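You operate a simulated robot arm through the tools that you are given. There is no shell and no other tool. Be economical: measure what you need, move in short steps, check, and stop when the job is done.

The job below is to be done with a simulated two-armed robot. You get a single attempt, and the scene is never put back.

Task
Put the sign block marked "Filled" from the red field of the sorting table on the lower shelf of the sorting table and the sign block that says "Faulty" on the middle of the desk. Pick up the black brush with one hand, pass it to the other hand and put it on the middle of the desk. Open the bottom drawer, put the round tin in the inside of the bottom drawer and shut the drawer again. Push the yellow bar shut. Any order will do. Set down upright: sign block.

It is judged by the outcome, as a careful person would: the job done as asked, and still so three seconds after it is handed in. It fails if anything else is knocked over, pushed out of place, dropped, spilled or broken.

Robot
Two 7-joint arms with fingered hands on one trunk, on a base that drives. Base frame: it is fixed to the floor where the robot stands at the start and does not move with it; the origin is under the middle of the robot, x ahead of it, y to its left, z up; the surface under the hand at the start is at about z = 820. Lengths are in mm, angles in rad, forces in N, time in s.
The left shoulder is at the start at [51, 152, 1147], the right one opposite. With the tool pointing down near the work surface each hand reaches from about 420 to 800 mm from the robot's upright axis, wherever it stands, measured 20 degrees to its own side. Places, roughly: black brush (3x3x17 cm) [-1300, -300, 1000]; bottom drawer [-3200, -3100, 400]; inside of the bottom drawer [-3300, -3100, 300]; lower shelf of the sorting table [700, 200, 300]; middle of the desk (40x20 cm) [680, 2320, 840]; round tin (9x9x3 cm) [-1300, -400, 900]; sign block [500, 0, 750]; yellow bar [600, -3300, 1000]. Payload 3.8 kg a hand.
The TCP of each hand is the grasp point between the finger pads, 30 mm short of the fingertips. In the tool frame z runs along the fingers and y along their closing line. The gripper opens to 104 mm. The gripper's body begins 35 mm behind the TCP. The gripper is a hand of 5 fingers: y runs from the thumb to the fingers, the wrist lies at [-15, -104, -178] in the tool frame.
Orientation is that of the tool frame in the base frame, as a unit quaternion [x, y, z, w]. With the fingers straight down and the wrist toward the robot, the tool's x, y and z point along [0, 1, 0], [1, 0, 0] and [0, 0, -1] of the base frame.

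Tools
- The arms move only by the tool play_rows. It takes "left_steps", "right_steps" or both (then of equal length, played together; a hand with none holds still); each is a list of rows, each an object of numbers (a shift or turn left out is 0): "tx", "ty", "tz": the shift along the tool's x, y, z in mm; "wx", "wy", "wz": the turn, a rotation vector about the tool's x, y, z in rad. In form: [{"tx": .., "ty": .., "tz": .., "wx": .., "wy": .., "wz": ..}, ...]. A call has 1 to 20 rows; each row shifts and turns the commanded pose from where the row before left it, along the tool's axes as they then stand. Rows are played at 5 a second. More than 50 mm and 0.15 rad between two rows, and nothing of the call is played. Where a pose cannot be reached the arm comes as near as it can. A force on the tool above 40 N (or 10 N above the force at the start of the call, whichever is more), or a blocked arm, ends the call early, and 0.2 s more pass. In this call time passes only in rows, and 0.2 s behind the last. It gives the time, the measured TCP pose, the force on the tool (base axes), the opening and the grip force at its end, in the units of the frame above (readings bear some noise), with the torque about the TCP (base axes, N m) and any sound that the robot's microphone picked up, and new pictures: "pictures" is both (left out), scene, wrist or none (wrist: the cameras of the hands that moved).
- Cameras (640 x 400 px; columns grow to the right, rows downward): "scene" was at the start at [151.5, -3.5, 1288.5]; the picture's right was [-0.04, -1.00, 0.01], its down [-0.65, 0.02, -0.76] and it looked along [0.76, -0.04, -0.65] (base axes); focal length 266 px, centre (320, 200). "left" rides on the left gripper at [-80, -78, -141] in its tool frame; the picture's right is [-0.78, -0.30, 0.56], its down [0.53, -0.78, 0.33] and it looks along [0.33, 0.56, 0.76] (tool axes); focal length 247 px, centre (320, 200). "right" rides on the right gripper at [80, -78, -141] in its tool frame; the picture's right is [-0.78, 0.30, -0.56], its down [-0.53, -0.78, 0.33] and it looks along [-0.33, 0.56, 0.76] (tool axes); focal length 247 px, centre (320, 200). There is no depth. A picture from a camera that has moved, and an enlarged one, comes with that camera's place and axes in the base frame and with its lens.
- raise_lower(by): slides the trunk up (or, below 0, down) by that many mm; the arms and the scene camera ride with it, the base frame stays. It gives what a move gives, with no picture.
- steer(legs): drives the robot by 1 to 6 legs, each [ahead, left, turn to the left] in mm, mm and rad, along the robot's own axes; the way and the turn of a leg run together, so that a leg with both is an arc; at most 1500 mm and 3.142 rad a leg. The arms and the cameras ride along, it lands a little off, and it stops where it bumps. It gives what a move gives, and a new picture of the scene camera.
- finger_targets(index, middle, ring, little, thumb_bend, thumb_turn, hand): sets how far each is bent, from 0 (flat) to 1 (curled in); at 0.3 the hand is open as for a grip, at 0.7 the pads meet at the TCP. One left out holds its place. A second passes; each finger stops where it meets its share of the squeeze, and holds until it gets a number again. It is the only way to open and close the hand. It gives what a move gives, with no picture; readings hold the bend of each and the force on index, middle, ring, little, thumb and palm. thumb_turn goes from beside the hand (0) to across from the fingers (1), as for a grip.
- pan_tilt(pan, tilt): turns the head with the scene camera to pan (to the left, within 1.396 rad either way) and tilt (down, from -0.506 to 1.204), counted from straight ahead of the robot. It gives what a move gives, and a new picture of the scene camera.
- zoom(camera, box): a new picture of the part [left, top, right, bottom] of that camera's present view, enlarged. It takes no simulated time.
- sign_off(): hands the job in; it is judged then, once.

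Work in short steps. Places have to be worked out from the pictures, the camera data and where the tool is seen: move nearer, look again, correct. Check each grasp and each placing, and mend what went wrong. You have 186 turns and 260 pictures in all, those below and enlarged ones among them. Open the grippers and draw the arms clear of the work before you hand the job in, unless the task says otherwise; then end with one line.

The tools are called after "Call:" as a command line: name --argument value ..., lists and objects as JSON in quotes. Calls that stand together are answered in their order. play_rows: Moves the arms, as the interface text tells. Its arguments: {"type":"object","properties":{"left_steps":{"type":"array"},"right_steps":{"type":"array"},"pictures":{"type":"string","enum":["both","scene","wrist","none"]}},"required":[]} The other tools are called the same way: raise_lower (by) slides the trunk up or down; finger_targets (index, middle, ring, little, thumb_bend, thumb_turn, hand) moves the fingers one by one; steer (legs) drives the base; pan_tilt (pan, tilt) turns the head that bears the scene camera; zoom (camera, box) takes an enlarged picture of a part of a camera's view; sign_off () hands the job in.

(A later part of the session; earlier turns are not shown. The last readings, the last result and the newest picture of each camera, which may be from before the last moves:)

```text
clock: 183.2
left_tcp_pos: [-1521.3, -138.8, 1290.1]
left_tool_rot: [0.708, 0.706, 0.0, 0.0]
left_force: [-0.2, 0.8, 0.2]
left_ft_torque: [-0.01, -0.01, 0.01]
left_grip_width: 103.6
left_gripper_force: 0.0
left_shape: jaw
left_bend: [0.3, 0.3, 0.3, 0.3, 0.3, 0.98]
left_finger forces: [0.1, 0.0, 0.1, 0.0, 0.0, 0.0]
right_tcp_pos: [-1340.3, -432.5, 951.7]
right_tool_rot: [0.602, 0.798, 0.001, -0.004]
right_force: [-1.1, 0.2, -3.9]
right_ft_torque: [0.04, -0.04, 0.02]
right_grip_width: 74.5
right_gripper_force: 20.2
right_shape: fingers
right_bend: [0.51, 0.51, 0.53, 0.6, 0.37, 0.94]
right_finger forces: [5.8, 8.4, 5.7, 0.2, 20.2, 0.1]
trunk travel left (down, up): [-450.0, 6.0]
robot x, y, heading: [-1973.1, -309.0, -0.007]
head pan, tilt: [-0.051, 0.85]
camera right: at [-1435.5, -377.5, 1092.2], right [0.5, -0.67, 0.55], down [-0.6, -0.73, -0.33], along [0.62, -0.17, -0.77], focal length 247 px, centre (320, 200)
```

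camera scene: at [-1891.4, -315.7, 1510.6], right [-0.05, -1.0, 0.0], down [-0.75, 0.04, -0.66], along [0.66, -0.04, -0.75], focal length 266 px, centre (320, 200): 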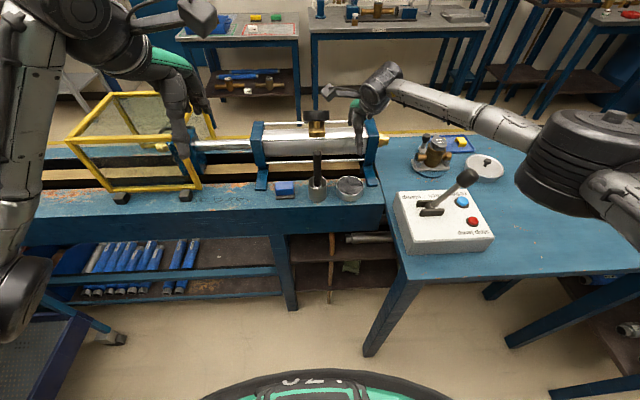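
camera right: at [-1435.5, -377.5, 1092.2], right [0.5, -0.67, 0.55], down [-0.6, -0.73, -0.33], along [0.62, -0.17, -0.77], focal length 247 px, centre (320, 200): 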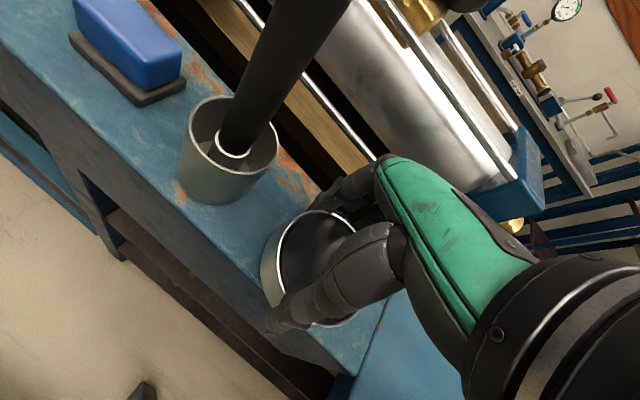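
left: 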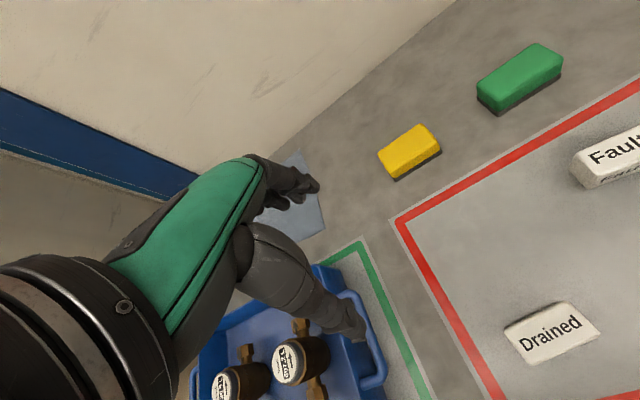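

The load reads -3.9 N, so the tin is coming up. Lifting further and checking.

Call:
play_rows --right_steps '[{"tz": -20}, {"tz": -30}, {"tz": -40}, {"tz": -40}]' --pictures "both"

Call:
zoom --camera "scene" --box '[270, 80, 420, 220]'

```text
clock: 184.2
left_tcp_pos: [-1523.2, -138.3, 1290.2]
left_tool_rot: [0.708, 0.706, 0.0, 0.0]
left_force: [-0.2, -0.2, 0.4]
left_ft_torque: [0.01, 0.01, 0.0]
left_grip_width: 104.1
left_gripper_force: 0.1
left_shape: jaw
left_bend: [0.3, 0.3, 0.3, 0.3, 0.3, 0.98]
left_finger forces: [0.0, 0.0, 0.0, 0.1, 0.1, 0.0]
right_tcp_pos: [-1341.5, -432.9, 1081.7]
right_tool_rot: [0.602, 0.798, 0.001, -0.002]
right_force: [-0.1, -0.7, -3.8]
right_ft_torque: [0.02, -0.02, -0.04]
right_grip_width: 74.5
right_gripper_force: 20.0
right_shape: fingers
right_bend: [0.51, 0.51, 0.53, 0.6, 0.37, 0.94]
right_finger forces: [5.8, 8.4, 5.8, 0.3, 19.9, 0.1]
trunk travel left (down, up): [-450.0, 6.0]
robot x, y, heading: [-1970.4, -309.8, -0.002]
head pan, tilt: [-0.051, 0.85]
camera scene: at [-1892.2, -316.2, 1510.7], right [-0.05, -1.0, 0.0], down [-0.75, 0.04, -0.66], along [0.66, -0.04, -0.75], focal length 266 px, centre (320, 200)
camera right: at [-1437.7, -377.4, 1221.5], right [0.5, -0.67, 0.55], down [-0.6, -0.73, -0.33], along [0.62, -0.17, -0.76], focal length 247 px, centre (320, 200)
```

scene: 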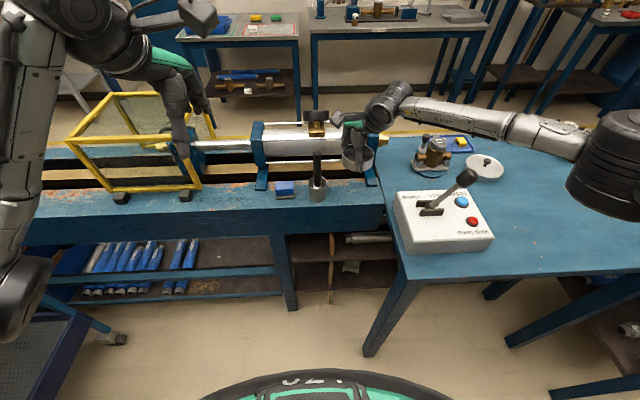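
right: 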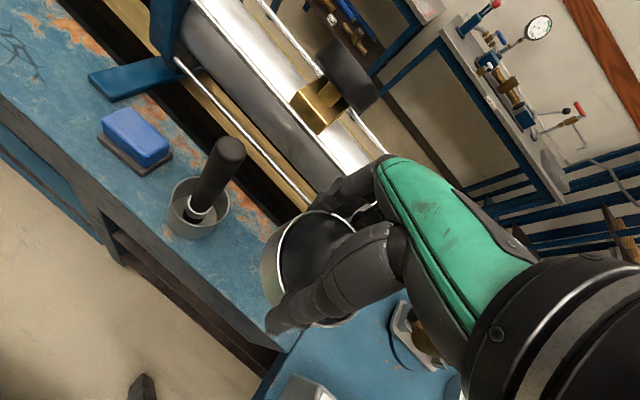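

```text
2.86 times, centred on (345, 150) of scene
camera zoom: at [-1892.2, -316.2, 1510.7], right [-0.05, -1.0, 0.0], down [-0.75, 0.04, -0.66], along [0.66, -0.04, -0.75], focal length 759 px, centre (249, 343)
```

zoom: 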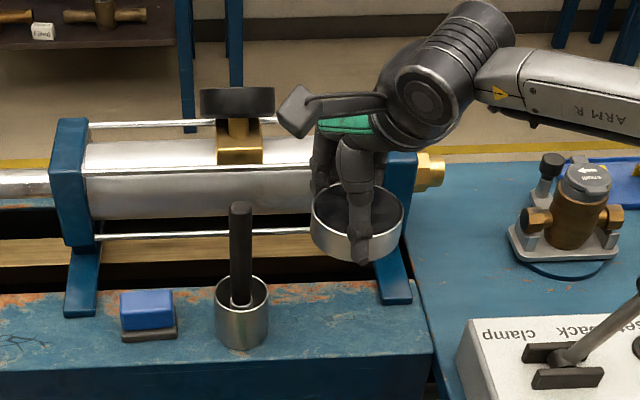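

The tin is held level. I'll reverse, drive to the drawer area and turn to face -x.

Call:
steer --legs '[[-200, 0, 0], [0, -1200, 0], [0, -1150, 0], [0, 0, 3.12]]'

Call:
pan_tilt --pan 0.3 --tilt 0.6

```text
clock: 204.2
left_tcp_pos: [-2595.0, -2842.0, 1290.2]
left_tool_rot: [-0.703, 0.711, -0.001, 0.001]
left_force: [-0.4, -0.2, -1.3]
left_ft_torque: [0.0, 0.04, 0.01]
left_grip_width: 103.9
left_gripper_force: 0.1
left_shape: jaw
left_bend: [0.3, 0.3, 0.3, 0.3, 0.3, 0.98]
left_finger forces: [0.0, 0.1, 0.0, 0.1, 0.0, 0.1]
right_tcp_pos: [-2773.3, -2546.1, 1079.4]
right_tool_rot: [0.797, -0.604, 0.002, 0.001]
right_force: [-0.3, 0.8, -2.7]
right_ft_torque: [0.0, 0.03, 0.0]
right_grip_width: 73.5
right_gripper_force: 18.2
right_shape: fingers
right_bend: [0.52, 0.53, 0.54, 0.6, 0.37, 0.94]
right_finger forces: [5.2, 7.5, 6.2, 0.1, 17.2, 0.0]
trunk travel left (down, up): [-450.0, 6.0]
robot x, y, heading: [-2144.0, -2671.6, 3.133]
head pan, tilt: [-0.051, 0.85]
camera scene: at [-2222.1, -2666.3, 1510.6], right [0.06, 1.0, 0.0], down [0.75, -0.05, -0.66], along [-0.66, 0.04, -0.75], focal length 266 px, centre (320, 200)
```

scene: 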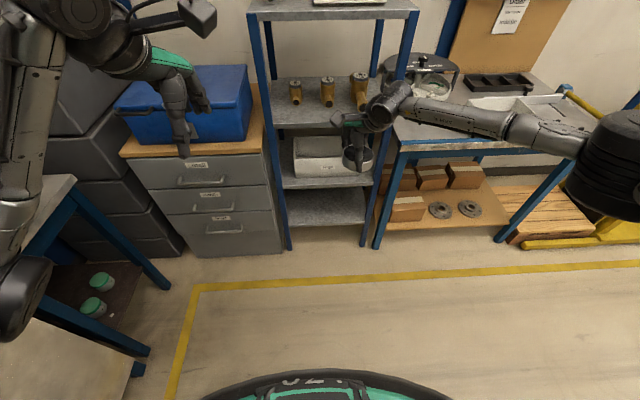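

```text
clock: 205.0
left_tcp_pos: [-2595.1, -2840.8, 1291.0]
left_tool_rot: [-0.703, 0.711, -0.001, 0.001]
left_force: [-0.8, -1.2, 0.1]
left_ft_torque: [-0.02, 0.0, -0.01]
left_grip_width: 103.9
left_gripper_force: 0.1
left_shape: jaw
left_bend: [0.3, 0.3, 0.3, 0.3, 0.3, 0.98]
left_finger forces: [0.0, 0.1, 0.1, 0.0, 0.1, 0.0]
right_tcp_pos: [-2773.8, -2547.0, 1080.8]
right_tool_rot: [0.797, -0.603, 0.003, 0.001]
right_force: [0.2, 0.0, -3.0]
right_ft_torque: [-0.05, 0.04, 0.0]
right_grip_width: 73.2
right_gripper_force: 18.1
right_shape: fingers
right_bend: [0.52, 0.53, 0.54, 0.6, 0.37, 0.94]
right_finger forces: [5.2, 7.6, 6.3, 0.0, 17.2, 0.0]
trunk travel left (down, up): [-450.0, 6.0]
robot x, y, heading: [-2141.4, -2674.0, 3.131]
head pan, tilt: [0.3, 0.6]
camera scene: at [-2228.8, -2696.3, 1531.5], right [-0.29, 0.96, 0.0], down [0.54, 0.16, -0.82], along [-0.79, -0.24, -0.57], focal length 266 px, centre (320, 200)
```

scene: 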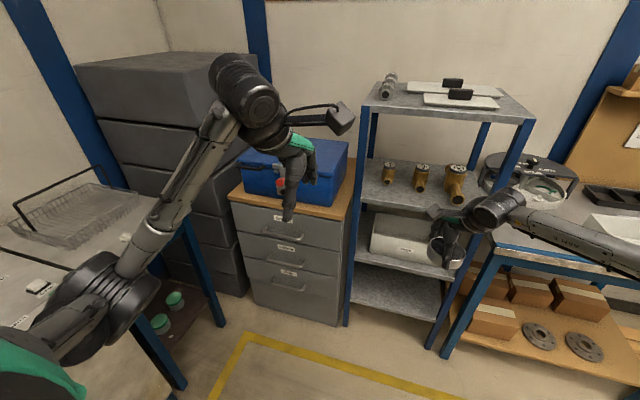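

The cabinet's bottom drawer is around (-3050,-3120). Zooming in on its handle.

Call:
zoom --camera "scene" --box '[225, 190, 355, 330]'

```text
2.86 times, centred on (290, 260) of scene
camera zoom: at [-2228.8, -2696.3, 1531.5], right [-0.29, 0.96, 0.0], down [0.54, 0.16, -0.82], along [-0.79, -0.24, -0.57], focal length 759 px, centre (406, 29)
```

zoom: 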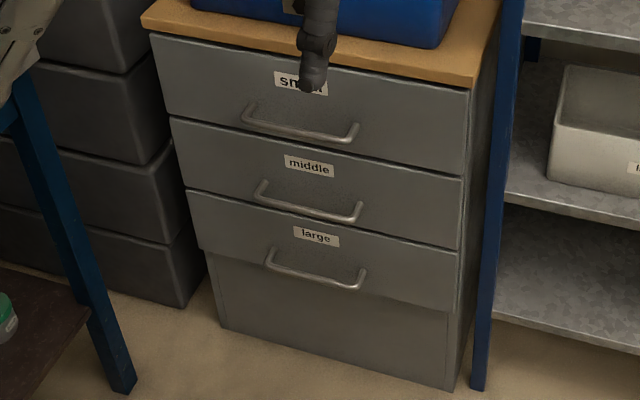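

The bottom handle is a bow bar near (-3010,-3104,415), about 130 mm wide. I'll pull the tin hand in, then lower the trunk.

Call:
play_rows --right_steps '[{"ty": -43, "tx": 13}, {"ty": -43, "tx": 13}, {"ty": -43, "tx": 13}, {"ty": -43, "tx": 13}]' --pictures "none"

Call:
raise_lower --by -445

Call:
steer --legs '[[0, 330, 0.01]]'

Call:
pan_tilt --pan 0.1 --tilt 0.1

```text
clock: 206.0
left_tcp_pos: [-2593.1, -2841.9, 1290.6]
left_tool_rot: [-0.704, 0.71, -0.001, -0.001]
left_force: [0.1, -0.1, -0.6]
left_ft_torque: [-0.03, 0.0, -0.01]
left_grip_width: 103.8
left_gripper_force: 0.1
left_shape: jaw
left_bend: [0.3, 0.3, 0.3, 0.3, 0.3, 0.98]
left_finger forces: [0.1, 0.1, 0.0, 0.1, 0.0, 0.0]
right_tcp_pos: [-2590.5, -2548.0, 1081.5]
right_tool_rot: [0.797, -0.604, 0.001, 0.002]
right_force: [0.9, 1.1, -3.2]
right_ft_torque: [-0.04, 0.05, 0.02]
right_grip_width: 72.8
right_gripper_force: 18.3
right_shape: fingers
right_bend: [0.53, 0.53, 0.54, 0.6, 0.37, 0.94]
right_finger forces: [4.8, 7.5, 6.3, 0.0, 17.2, 0.0]
trunk travel left (down, up): [-450.0, 6.0]
robot x, y, heading: [-2144.6, -2669.3, 3.136]
head pan, tilt: [0.3, 0.6]
```

```text
refused: -445 is not a number from -400 to 400
```

```text
clock: 208.2
left_tcp_pos: [-2594.9, -3164.1, 1289.7]
left_tool_rot: [-0.706, 0.708, -0.001, 0.0]
left_force: [0.5, -0.7, 0.0]
left_ft_torque: [-0.03, -0.02, -0.02]
left_grip_width: 103.7
left_gripper_force: 0.0
left_shape: jaw
left_bend: [0.3, 0.3, 0.3, 0.3, 0.3, 0.98]
left_finger forces: [0.1, 0.0, 0.0, 0.0, 0.0, 0.0]
right_tcp_pos: [-2595.8, -2870.4, 1080.3]
right_tool_rot: [0.799, -0.601, 0.003, 0.002]
right_force: [0.0, 0.2, -2.8]
right_ft_torque: [-0.03, 0.06, 0.01]
right_grip_width: 72.9
right_gripper_force: 18.4
right_shape: fingers
right_bend: [0.53, 0.53, 0.54, 0.6, 0.37, 0.94]
right_finger forces: [4.9, 7.5, 6.3, 0.0, 17.2, 0.0]
trunk travel left (down, up): [-450.0, 6.0]
robot x, y, heading: [-2147.8, -2994.2, 3.139]
head pan, tilt: [0.3, 0.6]
camera scene: at [-2230.3, -3014.8, 1531.6], right [-0.29, 0.96, 0.0], down [0.54, 0.16, -0.83], along [-0.79, -0.24, -0.56], focal length 266 px, centre (320, 200)
```

scene: 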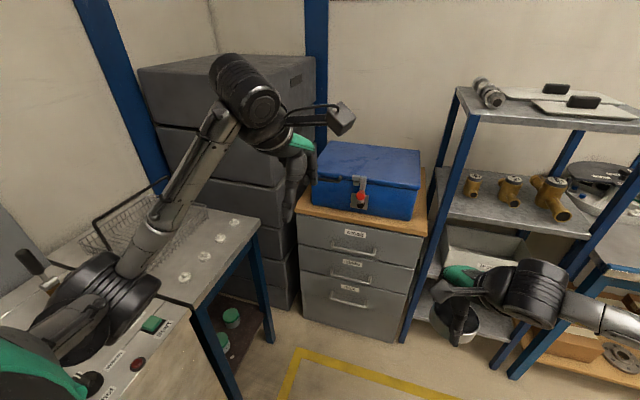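

```text
clock: 209.1
left_tcp_pos: [-2593.6, -3167.1, 1290.2]
left_tool_rot: [-0.706, 0.709, 0.0, 0.0]
left_force: [0.2, -0.4, -0.1]
left_ft_torque: [-0.02, 0.02, 0.02]
left_grip_width: 103.7
left_gripper_force: 0.1
left_shape: jaw
left_bend: [0.3, 0.3, 0.3, 0.3, 0.3, 0.98]
left_finger forces: [0.0, 0.1, 0.1, 0.0, 0.1, 0.0]
right_tcp_pos: [-2595.0, -2873.7, 1080.5]
right_tool_rot: [0.799, -0.601, 0.002, 0.0]
right_force: [-0.9, -0.3, -3.5]
right_ft_torque: [-0.05, 0.01, -0.01]
right_grip_width: 72.6
right_gripper_force: 18.5
right_shape: fingers
right_bend: [0.53, 0.53, 0.54, 0.6, 0.37, 0.94]
right_finger forces: [4.9, 7.5, 6.4, 0.0, 17.1, 0.0]
trunk travel left (down, up): [-450.0, 6.0]
robot x, y, heading: [-2145.8, -2992.9, 3.136]
head pan, tilt: [0.099, 0.099]
camera scene: at [-2237.6, -3001.7, 1577.6], right [-0.1, 1.0, 0.0], down [0.1, 0.01, -0.99], along [-0.99, -0.1, -0.1], focal length 266 px, centre (320, 200)
```

scene: 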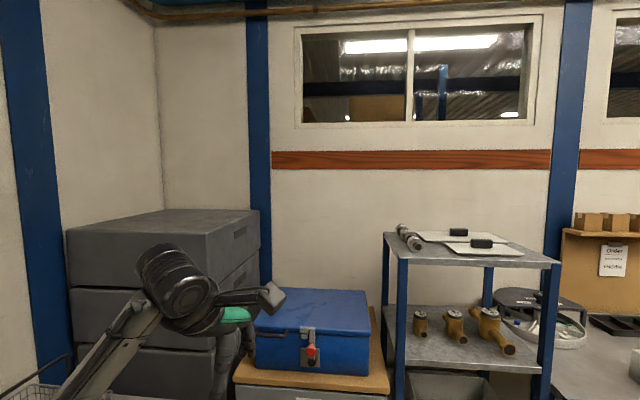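

The left elbow is close to the wash tank, so I'll shift right before lowering the trunk in two stages.

Call:
steer --legs '[[0, -190, 0]]'

Call:
raise_lower --by -225

Call:
raise_lower --by -222

Call:
pan_tilt --pan 0.3 --tilt 0.1

```text
clock: 210.6
left_tcp_pos: [-2594.2, -2985.4, 1288.9]
left_tool_rot: [0.708, -0.706, -0.001, -0.002]
left_force: [0.2, -0.3, 0.1]
left_ft_torque: [0.02, -0.01, -0.01]
left_grip_width: 103.9
left_gripper_force: 0.0
left_shape: jaw
left_bend: [0.3, 0.3, 0.3, 0.3, 0.3, 0.98]
left_finger forces: [0.0, 0.0, 0.0, 0.0, 0.0, 0.0]
right_tcp_pos: [-2596.1, -2691.2, 1081.2]
right_tool_rot: [0.801, -0.599, 0.001, 0.0]
right_force: [0.7, 0.1, -3.1]
right_ft_torque: [-0.01, 0.05, -0.02]
right_grip_width: 73.0
right_gripper_force: 18.3
right_shape: fingers
right_bend: [0.53, 0.53, 0.54, 0.6, 0.37, 0.94]
right_finger forces: [5.0, 7.5, 6.4, 0.1, 17.1, 0.0]
trunk travel left (down, up): [-450.0, 6.0]
robot x, y, heading: [-2145.0, -2808.3, -3.138]
head pan, tilt: [0.099, 0.099]
camera scene: at [-2237.4, -2818.6, 1577.6], right [-0.1, 0.99, 0.0], down [0.1, 0.01, -0.99], along [-0.99, -0.1, -0.1], focal length 266 px, centre (320, 200)
```

scene: 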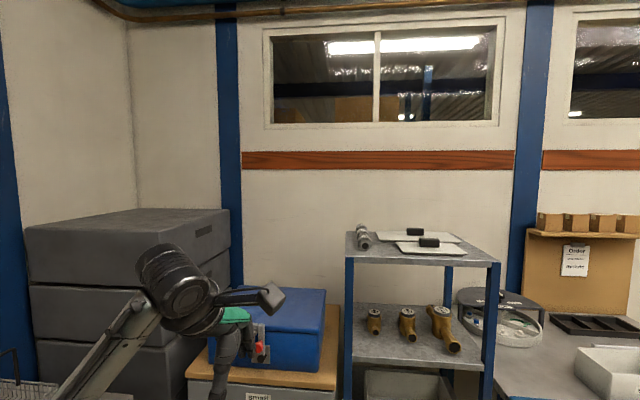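

```text
clock: 213.0
left_tcp_pos: [-2593.7, -2979.4, 1066.2]
left_tool_rot: [0.708, -0.707, 0.0, 0.0]
left_force: [0.4, -0.2, 1.6]
left_ft_torque: [-0.01, 0.01, -0.02]
left_grip_width: 103.9
left_gripper_force: 0.1
left_shape: jaw
left_bend: [0.3, 0.3, 0.3, 0.3, 0.3, 0.98]
left_finger forces: [0.0, 0.0, 0.1, 0.0, 0.0, 0.0]
right_tcp_pos: [-2595.3, -2688.4, 856.0]
right_tool_rot: [0.8, -0.6, 0.001, 0.001]
right_force: [0.5, 0.7, -2.9]
right_ft_torque: [-0.05, 0.07, 0.03]
right_grip_width: 72.6
right_gripper_force: 17.9
right_shape: fingers
right_bend: [0.53, 0.53, 0.54, 0.6, 0.37, 0.94]
right_finger forces: [5.0, 7.6, 6.4, 0.0, 17.2, 0.1]
trunk travel left (down, up): [-225.0, 231.0]
robot x, y, heading: [-2144.3, -2803.7, -3.137]
head pan, tilt: [0.099, 0.099]
```

```text
clock: 215.3
left_tcp_pos: [-2602.9, -2981.6, 822.4]
left_tool_rot: [0.708, -0.706, 0.018, -0.017]
left_force: [0.0, 0.6, 0.4]
left_ft_torque: [-0.01, 0.02, 0.0]
left_grip_width: 104.0
left_gripper_force: 0.0
left_shape: jaw
left_bend: [0.3, 0.3, 0.3, 0.3, 0.3, 0.98]
left_finger forces: [0.0, 0.0, 0.1, 0.0, 0.1, 0.0]
right_tcp_pos: [-2590.2, -2688.6, 572.4]
right_tool_rot: [0.799, -0.598, 0.054, -0.037]
right_force: [0.3, 0.7, -3.2]
right_ft_torque: [-0.05, 0.02, 0.02]
right_grip_width: 72.6
right_gripper_force: 18.1
right_shape: fingers
right_bend: [0.53, 0.53, 0.54, 0.6, 0.37, 0.94]
right_finger forces: [5.1, 7.6, 6.6, 0.0, 17.0, 0.0]
trunk travel left (down, up): [-3.0, 453.0]
robot x, y, heading: [-2144.0, -2802.8, -3.14]
head pan, tilt: [0.099, 0.099]
```

```text
clock: 216.1
left_tcp_pos: [-2603.9, -2980.8, 821.0]
left_tool_rot: [0.708, -0.706, 0.018, -0.017]
left_force: [-0.3, -0.6, -0.2]
left_ft_torque: [0.0, 0.0, -0.02]
left_grip_width: 103.7
left_gripper_force: 0.1
left_shape: jaw
left_bend: [0.3, 0.3, 0.3, 0.3, 0.3, 0.98]
left_finger forces: [0.1, 0.0, 0.0, 0.0, 0.0, 0.1]
right_tcp_pos: [-2590.5, -2686.9, 572.0]
right_tool_rot: [0.799, -0.598, 0.054, -0.038]
right_force: [-0.1, 0.0, -2.0]
right_ft_torque: [-0.03, 0.03, 0.03]
right_grip_width: 72.5
right_gripper_force: 17.7
right_shape: fingers
right_bend: [0.53, 0.53, 0.54, 0.6, 0.37, 0.94]
right_finger forces: [5.0, 7.5, 6.6, 0.1, 17.0, 0.0]
trunk travel left (down, up): [-3.0, 453.0]
robot x, y, heading: [-2146.1, -2805.0, -3.138]
head pan, tilt: [0.3, 0.099]
camera scene: at [-2465.0, -2832.5, 1004.2], right [-0.26, 0.95, -0.15], down [0.59, 0.03, -0.81], along [-0.77, -0.3, -0.57], focal length 266 px, centre (320, 200)
```

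scene: 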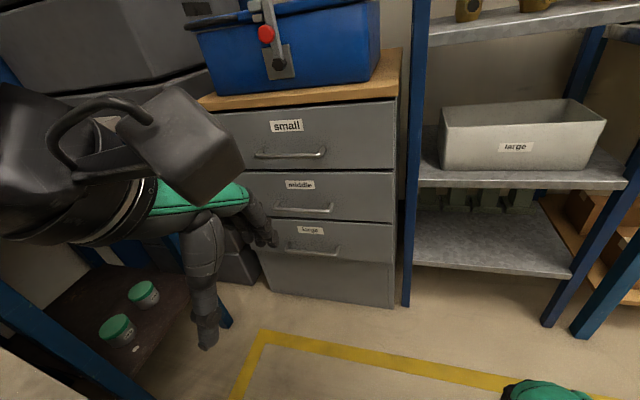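

By triangulation the bottom handle bar is near (-3045,-3112,375). I'll drive forward and lower the left hand in front of the drawer.

Call:
steer --legs '[[215, 0, 0]]'

Call:
play_rows --left_steps '[{"tz": 40, "tx": 20, "wx": -0.03}, {"tz": 40, "tx": 20}, {"tz": 40, "tx": 20}, {"tz": 40, "tx": 20}, {"tz": 40, "tx": 20}, {"tz": 40, "tx": 20}, {"tz": 40}, {"tz": 30}]' --pictures "both"

```text
clock: 217.8
left_tcp_pos: [-2821.9, -2984.4, 820.3]
left_tool_rot: [0.709, -0.705, 0.02, -0.018]
left_force: [-0.7, 0.3, 1.0]
left_ft_torque: [0.01, 0.01, 0.0]
left_grip_width: 104.0
left_gripper_force: 0.1
left_shape: jaw
left_bend: [0.3, 0.3, 0.3, 0.3, 0.3, 0.98]
left_finger forces: [0.0, 0.0, 0.0, 0.1, 0.0, 0.0]
right_tcp_pos: [-2811.5, -2691.6, 571.3]
right_tool_rot: [0.8, -0.596, 0.057, -0.039]
right_force: [-0.1, -0.5, -3.8]
right_ft_torque: [-0.05, 0.07, -0.01]
right_grip_width: 72.6
right_gripper_force: 18.2
right_shape: fingers
right_bend: [0.53, 0.53, 0.54, 0.6, 0.37, 0.94]
right_finger forces: [5.0, 7.7, 6.6, 0.0, 16.9, 0.0]
trunk travel left (down, up): [-3.0, 453.0]
robot x, y, heading: [-2361.2, -2807.9, -3.133]
head pan, tilt: [0.3, 0.099]
camera scene: at [-2685.1, -2835.2, 1003.9], right [-0.26, 0.95, -0.15], down [0.59, 0.03, -0.81], along [-0.77, -0.3, -0.57], focal length 266 px, centre (320, 200)
```

scene: 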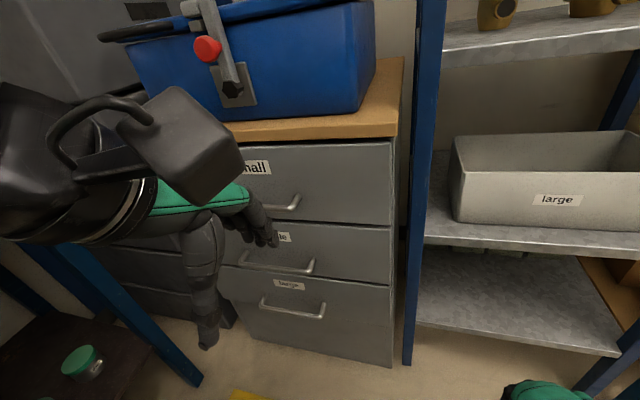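

```text
clock: 219.6
left_tcp_pos: [-2859.5, -3106.5, 527.9]
left_tool_rot: [0.71, -0.705, 0.008, -0.007]
left_force: [-0.9, -0.6, 0.2]
left_ft_torque: [0.01, 0.01, 0.01]
left_grip_width: 103.9
left_gripper_force: 0.1
left_shape: jaw
left_bend: [0.3, 0.3, 0.3, 0.3, 0.3, 0.98]
left_finger forces: [0.0, 0.0, 0.0, 0.1, 0.0, 0.1]
left hand out of reach, approached as far as the arm can: row 1, 2, 3
right_tcp_pos: [-2811.3, -2691.3, 570.9]
right_tool_rot: [0.8, -0.596, 0.055, -0.039]
right_force: [0.6, -0.2, -2.8]
right_ft_torque: [-0.01, 0.02, -0.03]
right_grip_width: 72.7
right_gripper_force: 18.7
right_shape: fingers
right_bend: [0.53, 0.53, 0.54, 0.6, 0.37, 0.94]
right_finger forces: [5.0, 7.7, 6.6, 0.0, 17.0, 0.0]
trunk travel left (down, up): [-3.0, 453.0]
robot x, y, heading: [-2364.0, -2805.4, -3.134]
head pan, tilt: [0.3, 0.099]
camera scene: at [-2684.4, -2835.5, 1004.2], right [-0.26, 0.95, -0.15], down [0.59, 0.03, -0.81], along [-0.77, -0.3, -0.57], focal length 266 px, centre (320, 200)
camera left: at [-2785.0, -3023.9, 669.8], right [0.3, 0.78, -0.55], down [0.79, -0.53, -0.32], along [-0.54, -0.34, -0.77], focal length 247 px, centre (320, 200)
```

scene: 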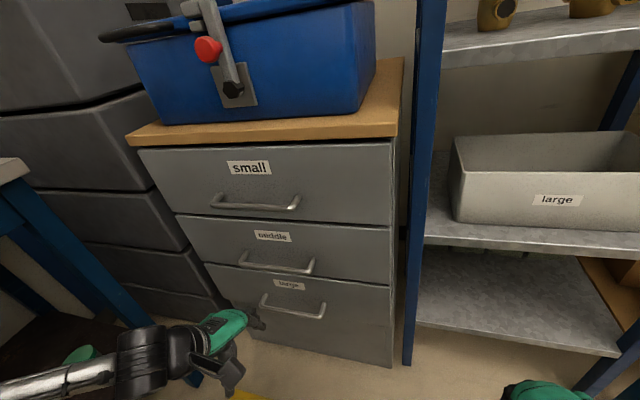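
left: 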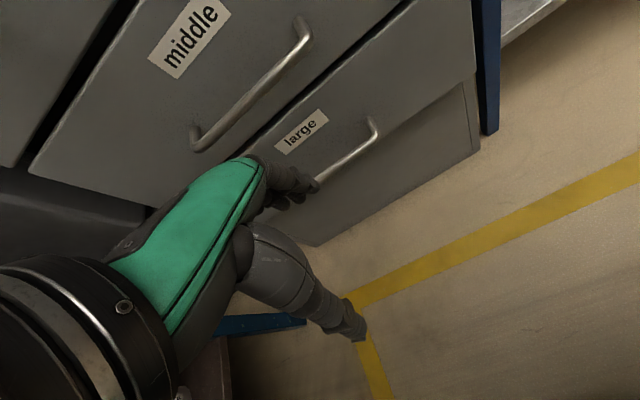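

The bar is at about (-3030,-3110,386) and the drawer face near x≈-3065. A straight-down hand would hit the face, so I'll pitch the left hand forward about 50°.

Call:
play_rows --left_steps '[{"wx": -0.145}, {"wx": -0.145}, {"wx": -0.145}, {"wx": -0.145}, {"wx": -0.145}, {"wx": -0.145}]' --pictures "both"

```text
clock: 221.0
left_tcp_pos: [-2857.6, -3105.2, 526.5]
left_tool_rot: [0.647, -0.641, -0.29, 0.293]
left_force: [-0.3, -0.3, 0.4]
left_ft_torque: [-0.03, -0.01, 0.01]
left_grip_width: 103.7
left_gripper_force: 0.1
left_shape: jaw
left_bend: [0.3, 0.3, 0.3, 0.3, 0.3, 0.98]
left_finger forces: [0.0, 0.0, 0.0, 0.0, 0.1, 0.0]
right_tcp_pos: [-2810.9, -2690.4, 571.4]
right_tool_rot: [0.8, -0.596, 0.055, -0.039]
right_force: [-0.8, -0.1, -3.1]
right_ft_torque: [-0.03, 0.08, -0.01]
right_grip_width: 72.6
right_gripper_force: 18.3
right_shape: fingers
right_bend: [0.53, 0.53, 0.54, 0.6, 0.37, 0.94]
right_finger forces: [4.9, 7.6, 6.6, 0.0, 17.0, 0.0]
trunk travel left (down, up): [-3.0, 453.0]
robot x, y, heading: [-2364.5, -2809.0, -3.133]
head pan, tilt: [0.3, 0.099]
camera scene: at [-2684.2, -2835.4, 1004.3], right [-0.26, 0.95, -0.15], down [0.59, 0.03, -0.81], along [-0.77, -0.3, -0.57], focal length 266 px, centre (320, 200)
camera left: at [-2700.5, -3022.8, 561.3], right [-0.23, 0.77, -0.59], down [0.27, -0.53, -0.8], along [-0.94, -0.34, -0.08], focal length 247 px, centre (320, 200)
```

scene: 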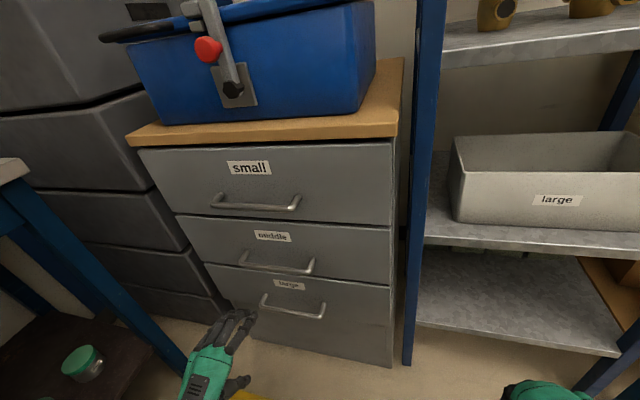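
left: 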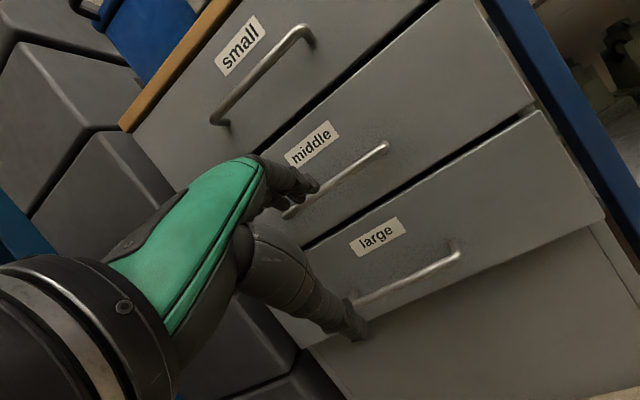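

The refined handle is at (-3040,-3108,371). I'll pitch to about 66° and line up in front of it along the finger axis.

Call:
play_rows --left_steps '[{"wx": -0.145}, {"wx": -0.145}, {"tz": 30, "ty": -17, "tx": 1}, {"tz": 30, "ty": -17, "tx": 1}, {"tz": 30, "ty": -17, "tx": 1}, {"tz": 30, "ty": -17}]' --pictures "both"

Call:
finger_targets --hand "left" --index 0.42 --middle 0.42 --ring 0.42 --little 0.42 --thumb_bend 0.35

Call:
zoom --camera "left" --box '[200, 80, 520, 340]'

```text
clock: 222.4
left_tcp_pos: [-2940.6, -3106.5, 410.2]
left_tool_rot: [0.598, -0.593, -0.379, 0.384]
left_force: [0.5, 0.1, 0.0]
left_ft_torque: [0.02, 0.01, 0.0]
left_grip_width: 104.1
left_gripper_force: 0.1
left_shape: jaw
left_bend: [0.3, 0.3, 0.3, 0.3, 0.3, 0.98]
left_finger forces: [0.1, 0.0, 0.0, 0.0, 0.0, 0.0]
right_tcp_pos: [-2810.1, -2691.3, 570.6]
right_tool_rot: [0.8, -0.596, 0.054, -0.038]
right_force: [-0.4, 0.6, -3.5]
right_ft_torque: [-0.07, 0.05, 0.01]
right_grip_width: 72.8
right_gripper_force: 18.2
right_shape: fingers
right_bend: [0.53, 0.53, 0.54, 0.6, 0.37, 0.94]
right_finger forces: [4.9, 7.6, 6.6, 0.0, 16.9, 0.1]
trunk travel left (down, up): [-3.0, 453.0]
robot x, y, heading: [-2364.3, -2807.3, -3.136]
head pan, tilt: [0.3, 0.099]
camera scene: at [-2684.6, -2835.2, 1004.1], right [-0.26, 0.95, -0.15], down [0.59, 0.03, -0.81], along [-0.77, -0.3, -0.57], focal length 266 px, centre (320, 200)
camera left: at [-2780.0, -3023.4, 399.7], right [-0.39, 0.77, -0.5], down [0.03, -0.54, -0.84], along [-0.92, -0.34, 0.19], focal length 247 px, centre (320, 200)
```

scene: 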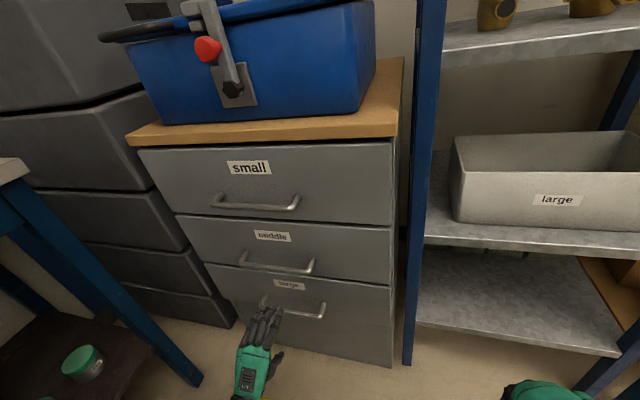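
left: 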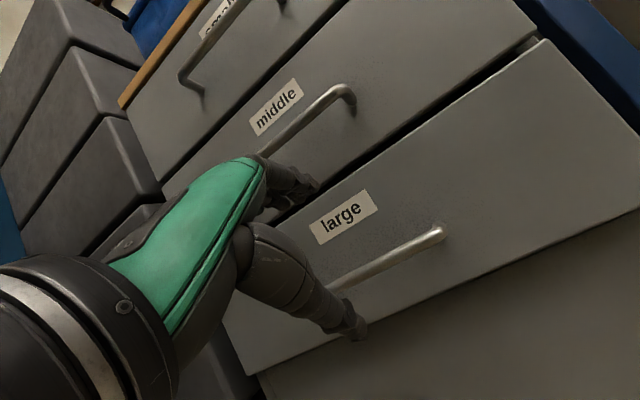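

```text
clock: 223.4
left_tcp_pos: [-2940.0, -3106.2, 412.0]
left_tool_rot: [0.597, -0.593, -0.38, 0.384]
left_force: [-0.4, 0.1, 0.0]
left_ft_torque: [-0.02, 0.02, 0.01]
left_grip_width: 82.4
left_gripper_force: 0.1
left_shape: fingers
left_bend: [0.42, 0.42, 0.42, 0.42, 0.35, 0.98]
left_finger forces: [0.0, 0.0, 0.0, 0.0, 0.0, 0.0]
right_tcp_pos: [-2809.6, -2691.0, 571.9]
right_tool_rot: [0.801, -0.595, 0.055, -0.039]
right_force: [0.2, -0.1, -3.0]
right_ft_torque: [-0.06, 0.03, 0.02]
right_grip_width: 72.8
right_gripper_force: 17.5
right_shape: fingers
right_bend: [0.53, 0.53, 0.54, 0.6, 0.37, 0.94]
right_finger forces: [4.8, 7.6, 6.6, 0.1, 17.0, 0.0]
trunk travel left (down, up): [-3.0, 453.0]
robot x, y, heading: [-2366.6, -2806.0, -3.133]
head pan, tilt: [0.3, 0.099]
```

```text
1.54 times, centred on (360, 210) of left
camera zoom: at [-2779.9, -3023.5, 400.4], right [-0.39, 0.77, -0.5], down [0.03, -0.54, -0.84], along [-0.92, -0.34, 0.19], focal length 380 px, centre (258, 185)
```

zoom: 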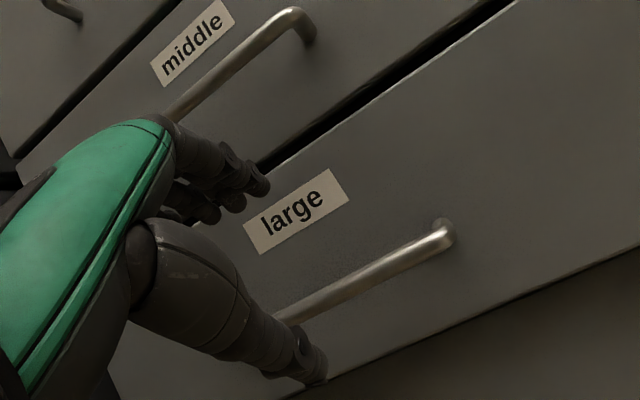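

The bar lies about 10 mm below my approach axis, so I'll shift down and advance along the fingers.

Call:
play_rows --left_steps '[{"ty": -9}, {"tz": 30}, {"tz": 25}, {"tz": 15}]' --pictures "both"

Call:
zoom --camera "left" --box '[200, 80, 520, 340]'

Call:
zoom --camera "scene" --box '[200, 260, 380, 400]'

```text
clock: 224.4
left_tcp_pos: [-3000.1, -3108.0, 375.2]
left_tool_rot: [0.597, -0.594, -0.38, 0.383]
left_force: [0.5, 0.7, 0.5]
left_ft_torque: [-0.01, -0.02, -0.01]
left_grip_width: 82.4
left_gripper_force: 0.1
left_shape: fingers
left_bend: [0.42, 0.42, 0.42, 0.42, 0.35, 0.98]
left_finger forces: [0.0, 0.0, 0.0, 0.1, 0.1, 0.0]
right_tcp_pos: [-2810.8, -2690.5, 571.3]
right_tool_rot: [0.8, -0.596, 0.055, -0.038]
right_force: [0.8, -0.2, -3.5]
right_ft_torque: [-0.08, 0.08, -0.02]
right_grip_width: 72.8
right_gripper_force: 18.3
right_shape: fingers
right_bend: [0.53, 0.53, 0.54, 0.6, 0.37, 0.94]
right_finger forces: [4.9, 7.6, 6.7, 0.0, 17.0, 0.0]
trunk travel left (down, up): [-3.0, 453.0]
robot x, y, heading: [-2364.5, -2804.4, -3.135]
head pan, tilt: [0.3, 0.099]
camera scene: at [-2684.3, -2835.2, 1004.2], right [-0.26, 0.95, -0.15], down [0.59, 0.03, -0.81], along [-0.77, -0.3, -0.57], focal length 266 px, centre (320, 200)
camera left: at [-2840.1, -3027.1, 363.2], right [-0.39, 0.77, -0.5], down [0.03, -0.54, -0.84], along [-0.92, -0.34, 0.19], focal length 247 px, centre (320, 200)
```

scene: 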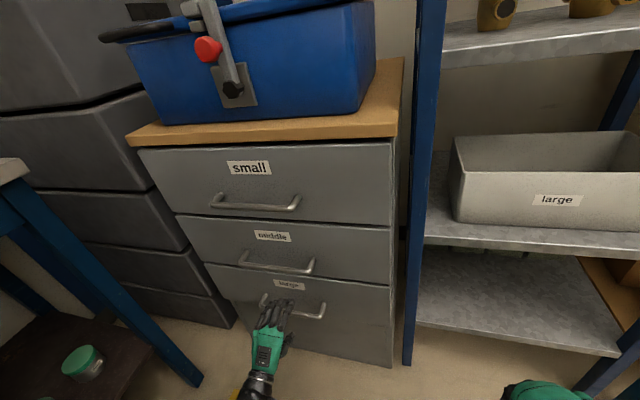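
left: 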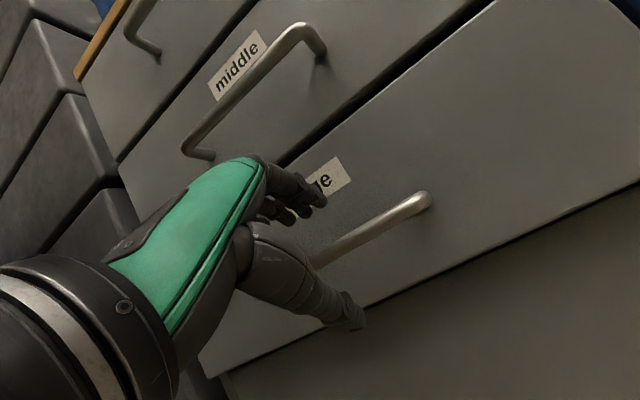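

```text
1.54 times, centred on (360, 210) of left
camera zoom: at [-2840.1, -3027.1, 363.2], right [-0.39, 0.77, -0.5], down [0.03, -0.54, -0.84], along [-0.92, -0.34, 0.19], focal length 380 px, centre (258, 185)
```

zoom: 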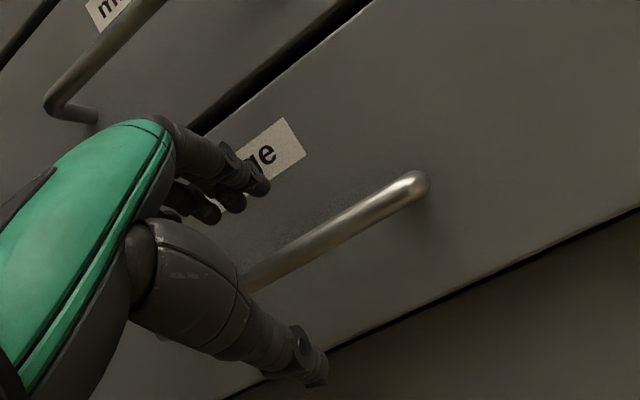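

```text
2.86 times, centred on (290, 330) of scene
camera zoom: at [-2684.3, -2835.2, 1004.2], right [-0.26, 0.95, -0.15], down [0.59, 0.03, -0.81], along [-0.77, -0.3, -0.57], focal length 759 px, centre (406, -171)
```

zoom: 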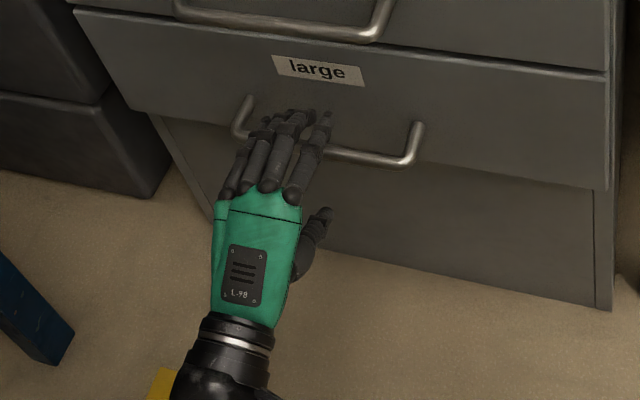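

Fingers are above the bar and the thumb below. I'll shift right 25 mm toward the handle's middle and advance until the bar is between the pads.

Call:
play_rows --left_steps '[{"tx": -25}, {"tz": 12}, {"tz": 10}, {"tz": 6}]' --pictures "wrist"

Call:
zoom --camera "scene" --box '[200, 260, 380, 400]'

```text
clock: 225.4
left_tcp_pos: [-3024.7, -3084.6, 365.1]
left_tool_rot: [0.597, -0.594, -0.381, 0.382]
left_force: [-0.8, -0.6, 0.4]
left_ft_torque: [-0.02, -0.05, 0.02]
left_grip_width: 82.6
left_gripper_force: 0.0
left_shape: fingers
left_bend: [0.42, 0.42, 0.42, 0.42, 0.35, 0.98]
left_finger forces: [0.1, 0.1, 0.1, 0.1, 0.0, 0.1]
right_tcp_pos: [-2811.0, -2691.0, 571.7]
right_tool_rot: [0.8, -0.596, 0.055, -0.038]
right_force: [0.7, 0.0, -3.7]
right_ft_torque: [-0.05, 0.05, 0.0]
right_grip_width: 72.9
right_gripper_force: 18.2
right_shape: fingers
right_bend: [0.53, 0.53, 0.54, 0.6, 0.37, 0.94]
right_finger forces: [4.9, 7.5, 6.7, 0.0, 17.0, 0.0]
trunk travel left (down, up): [-3.0, 453.0]
robot x, y, heading: [-2364.7, -2808.0, -3.136]
head pan, tilt: [0.3, 0.099]
camera left: at [-2865.9, -3001.5, 353.1], right [-0.39, 0.77, -0.5], down [0.03, -0.54, -0.84], along [-0.92, -0.34, 0.19], focal length 247 px, centre (320, 200)
```

left: 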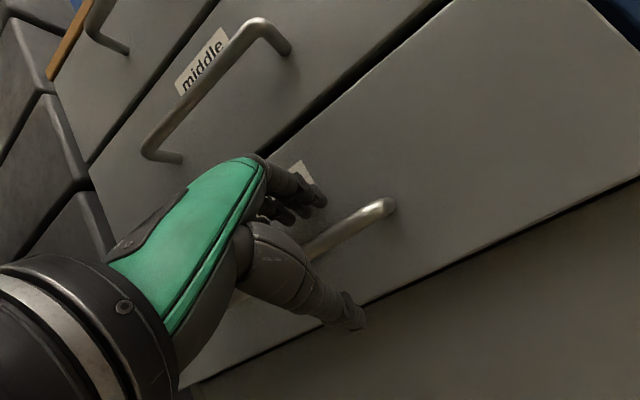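

```text
2.86 times, centred on (290, 330) of scene
camera zoom: at [-2684.3, -2835.2, 1004.2], right [-0.26, 0.95, -0.15], down [0.59, 0.03, -0.81], along [-0.77, -0.3, -0.57], focal length 759 px, centre (406, -171)
```

zoom: 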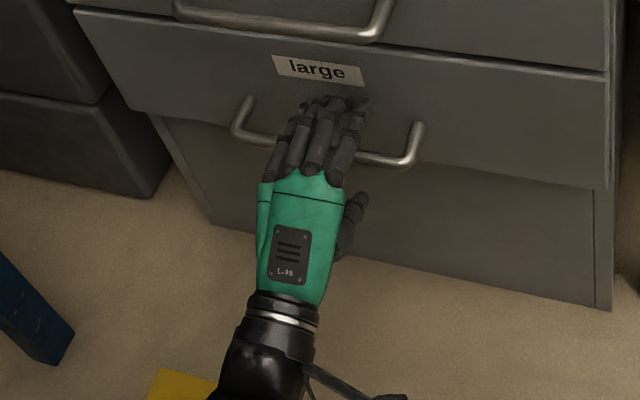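

The hand is centred on the handle with fingers over the bar. Closing.

Call:
finger_targets --hand "left" --index 0.75 --middle 0.75 --ring 0.75 --little 0.75 --thumb_bend 0.7

Call:
zoom --camera "left" --box '[200, 80, 520, 340]'

```text
clock: 226.4
left_tcp_pos: [-3026.7, -3085.5, 367.9]
left_tool_rot: [0.596, -0.592, -0.381, 0.385]
left_force: [-1.8, -3.4, 14.2]
left_ft_torque: [-0.6, 0.1, 0.05]
left_grip_width: 0.0
left_gripper_force: 12.1
left_shape: fingers
left_bend: [0.75, 0.74, 0.74, 0.75, 0.67, 0.97]
left_finger forces: [2.2, 2.3, 4.3, 11.2, 4.1, 0.0]
right_tcp_pos: [-2809.0, -2691.0, 573.4]
right_tool_rot: [0.801, -0.595, 0.054, -0.037]
right_force: [0.4, 0.1, -3.0]
right_ft_torque: [-0.06, 0.0, 0.02]
right_grip_width: 72.5
right_gripper_force: 18.1
right_shape: fingers
right_bend: [0.53, 0.53, 0.54, 0.6, 0.37, 0.94]
right_finger forces: [4.9, 7.7, 6.6, 0.0, 17.1, 0.0]
trunk travel left (down, up): [-3.0, 453.0]
robot x, y, heading: [-2363.5, -2805.6, -3.138]
head pan, tilt: [0.3, 0.099]
```

```text
1.54 times, centred on (360, 210) of left
camera zoom: at [-2866.3, -3002.1, 355.1], right [-0.39, 0.77, -0.5], down [0.02, -0.54, -0.84], along [-0.92, -0.34, 0.19], focal length 380 px, centre (258, 185)
```

zoom: 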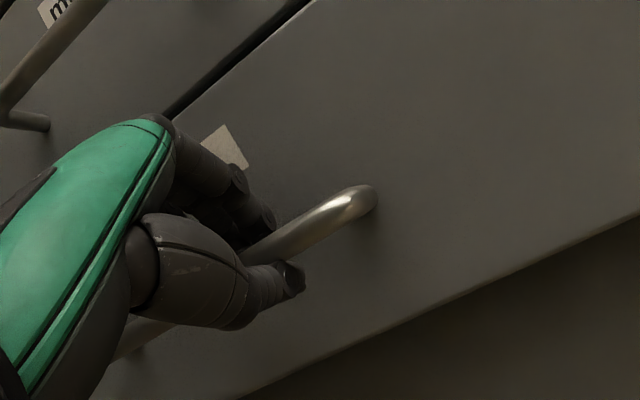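

The fingers are hooked around the bar. Pulling the drawer straight out a little first.

Call:
play_rows --left_steps '[{"tz": -14, "ty": -6}, {"tz": -18, "ty": -8}, {"tz": -18, "ty": -8}, {"tz": -18, "ty": -8}]' --pictures "scene"

```text
clock: 227.4
left_tcp_pos: [-2948.0, -3085.3, 368.2]
left_tool_rot: [0.598, -0.593, -0.379, 0.384]
left_force: [0.6, -4.5, 12.9]
left_ft_torque: [-0.6, 0.07, 0.09]
left_grip_width: 0.0
left_gripper_force: 11.5
left_shape: fingers
left_bend: [0.75, 0.74, 0.74, 0.75, 0.67, 0.97]
left_finger forces: [1.8, 1.9, 3.7, 11.1, 4.4, 0.1]
right_tcp_pos: [-2809.7, -2691.2, 572.7]
right_tool_rot: [0.8, -0.596, 0.055, -0.039]
right_force: [0.7, 0.3, -3.5]
right_ft_torque: [-0.02, 0.02, -0.04]
right_grip_width: 72.6
right_gripper_force: 17.9
right_shape: fingers
right_bend: [0.53, 0.53, 0.54, 0.6, 0.37, 0.94]
right_finger forces: [5.0, 7.6, 6.6, 0.0, 17.0, 0.0]
trunk travel left (down, up): [-3.0, 453.0]
robot x, y, heading: [-2361.8, -2806.0, -3.134]
head pan, tilt: [0.3, 0.099]
camera scene: at [-2682.5, -2834.7, 1004.8], right [-0.26, 0.95, -0.15], down [0.58, 0.03, -0.81], along [-0.77, -0.3, -0.57], focal length 266 px, centre (320, 200)
```

scene: 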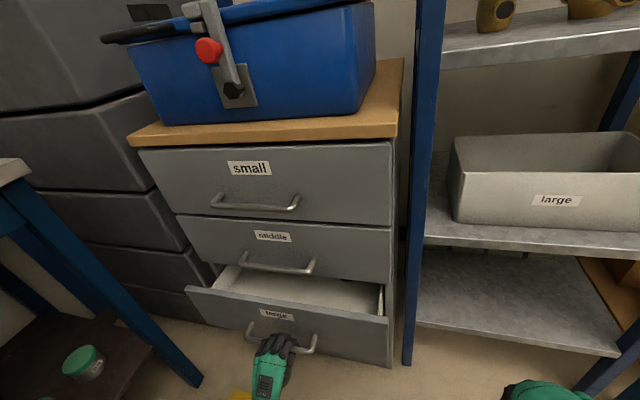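

The drawer is opening. I'll back up the base to pull it further out.

Call:
steer --legs '[[-190, 0, 0]]'

```text
clock: 228.9
left_tcp_pos: [-2757.0, -3083.0, 367.7]
left_tool_rot: [0.596, -0.594, -0.381, 0.383]
left_force: [-0.1, -9.4, 9.6]
left_ft_torque: [-0.57, 0.03, 0.04]
left_grip_width: 0.0
left_gripper_force: 10.9
left_shape: fingers
left_bend: [0.75, 0.74, 0.74, 0.75, 0.67, 0.98]
left_finger forces: [2.1, 1.9, 3.7, 9.2, 4.8, 0.1]
right_tcp_pos: [-2617.7, -2689.8, 571.9]
right_tool_rot: [0.801, -0.595, 0.054, -0.037]
right_force: [0.2, -0.2, -4.0]
right_ft_torque: [-0.01, 0.02, -0.02]
right_grip_width: 72.4
right_gripper_force: 18.4
right_shape: fingers
right_bend: [0.53, 0.53, 0.54, 0.6, 0.37, 0.94]
right_finger forces: [4.9, 7.6, 6.6, 0.0, 17.1, 0.0]
trunk travel left (down, up): [-3.0, 453.0]
robot x, y, heading: [-2180.1, -2802.9, -3.139]
head pan, tilt: [0.3, 0.099]
camera scene: at [-2490.2, -2833.6, 1004.9], right [-0.26, 0.95, -0.15], down [0.58, 0.03, -0.81], along [-0.77, -0.3, -0.57], focal length 266 px, centre (320, 200)
```

scene: 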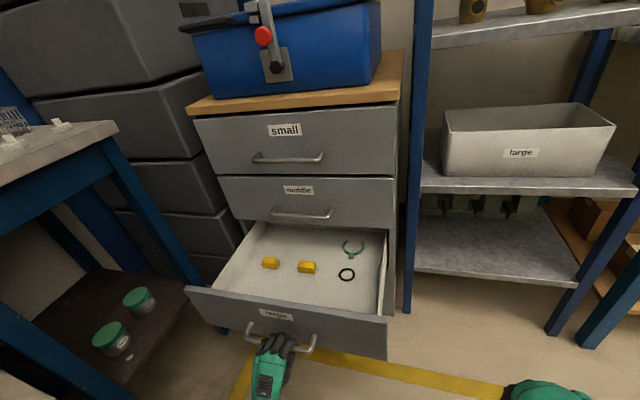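

The drawer is open about 270 mm, with free floor in its front half. I'll release the handle and withdraw the left hand.

Call:
finger_targets --hand "left" --index 0.4 --middle 0.4 --ring 0.4 --little 0.4 --thumb_bend 0.3

Call:
play_rows --left_steps '[{"tz": -25}, {"tz": -30}, {"tz": -30}, {"tz": -30}, {"tz": -30}]' --pictures "scene"

```text
clock: 229.9
left_tcp_pos: [-2758.0, -3083.0, 366.2]
left_tool_rot: [0.597, -0.594, -0.38, 0.383]
left_force: [0.8, -0.1, 0.0]
left_ft_torque: [-0.03, -0.04, -0.01]
left_grip_width: 90.1
left_gripper_force: 0.0
left_shape: fingers
left_bend: [0.4, 0.4, 0.4, 0.4, 0.3, 0.98]
left_finger forces: [0.0, 0.0, 0.1, 0.0, 0.1, 0.0]
right_tcp_pos: [-2618.3, -2689.7, 571.9]
right_tool_rot: [0.8, -0.596, 0.055, -0.039]
right_force: [0.3, -0.2, -4.0]
right_ft_torque: [-0.05, 0.06, 0.01]
right_grip_width: 72.8
right_gripper_force: 18.2
right_shape: fingers
right_bend: [0.53, 0.53, 0.54, 0.6, 0.37, 0.94]
right_finger forces: [4.8, 7.7, 6.7, 0.0, 17.0, 0.0]
trunk travel left (down, up): [-3.0, 453.0]
robot x, y, heading: [-2172.7, -2804.4, -3.135]
head pan, tilt: [0.3, 0.099]
```

```text
clock: 231.1
left_tcp_pos: [-2623.9, -3082.1, 430.2]
left_tool_rot: [0.597, -0.593, -0.379, 0.384]
left_force: [0.7, 0.8, 0.7]
left_ft_torque: [0.0, 0.0, -0.01]
left_grip_width: 90.0
left_gripper_force: 0.0
left_shape: fingers
left_bend: [0.4, 0.4, 0.4, 0.4, 0.3, 0.98]
left_finger forces: [0.1, 0.0, 0.1, 0.0, 0.0, 0.0]
right_tcp_pos: [-2618.0, -2689.1, 572.7]
right_tool_rot: [0.8, -0.597, 0.055, -0.038]
right_force: [0.0, 0.2, -3.2]
right_ft_torque: [-0.05, 0.02, 0.01]
right_grip_width: 72.7
right_gripper_force: 18.0
right_shape: fingers
right_bend: [0.53, 0.53, 0.54, 0.6, 0.37, 0.94]
right_finger forces: [5.0, 7.7, 6.6, 0.0, 17.0, 0.0]
trunk travel left (down, up): [-3.0, 453.0]
robot x, y, heading: [-2174.9, -2800.5, -3.134]
head pan, tilt: [0.3, 0.099]
camera scene: at [-2491.5, -2833.6, 1004.4], right [-0.26, 0.95, -0.15], down [0.59, 0.03, -0.81], along [-0.77, -0.3, -0.57], focal length 266 px, centre (320, 200)
```

scene: 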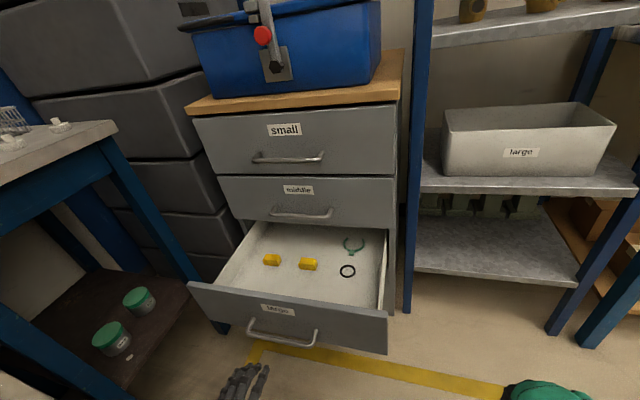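

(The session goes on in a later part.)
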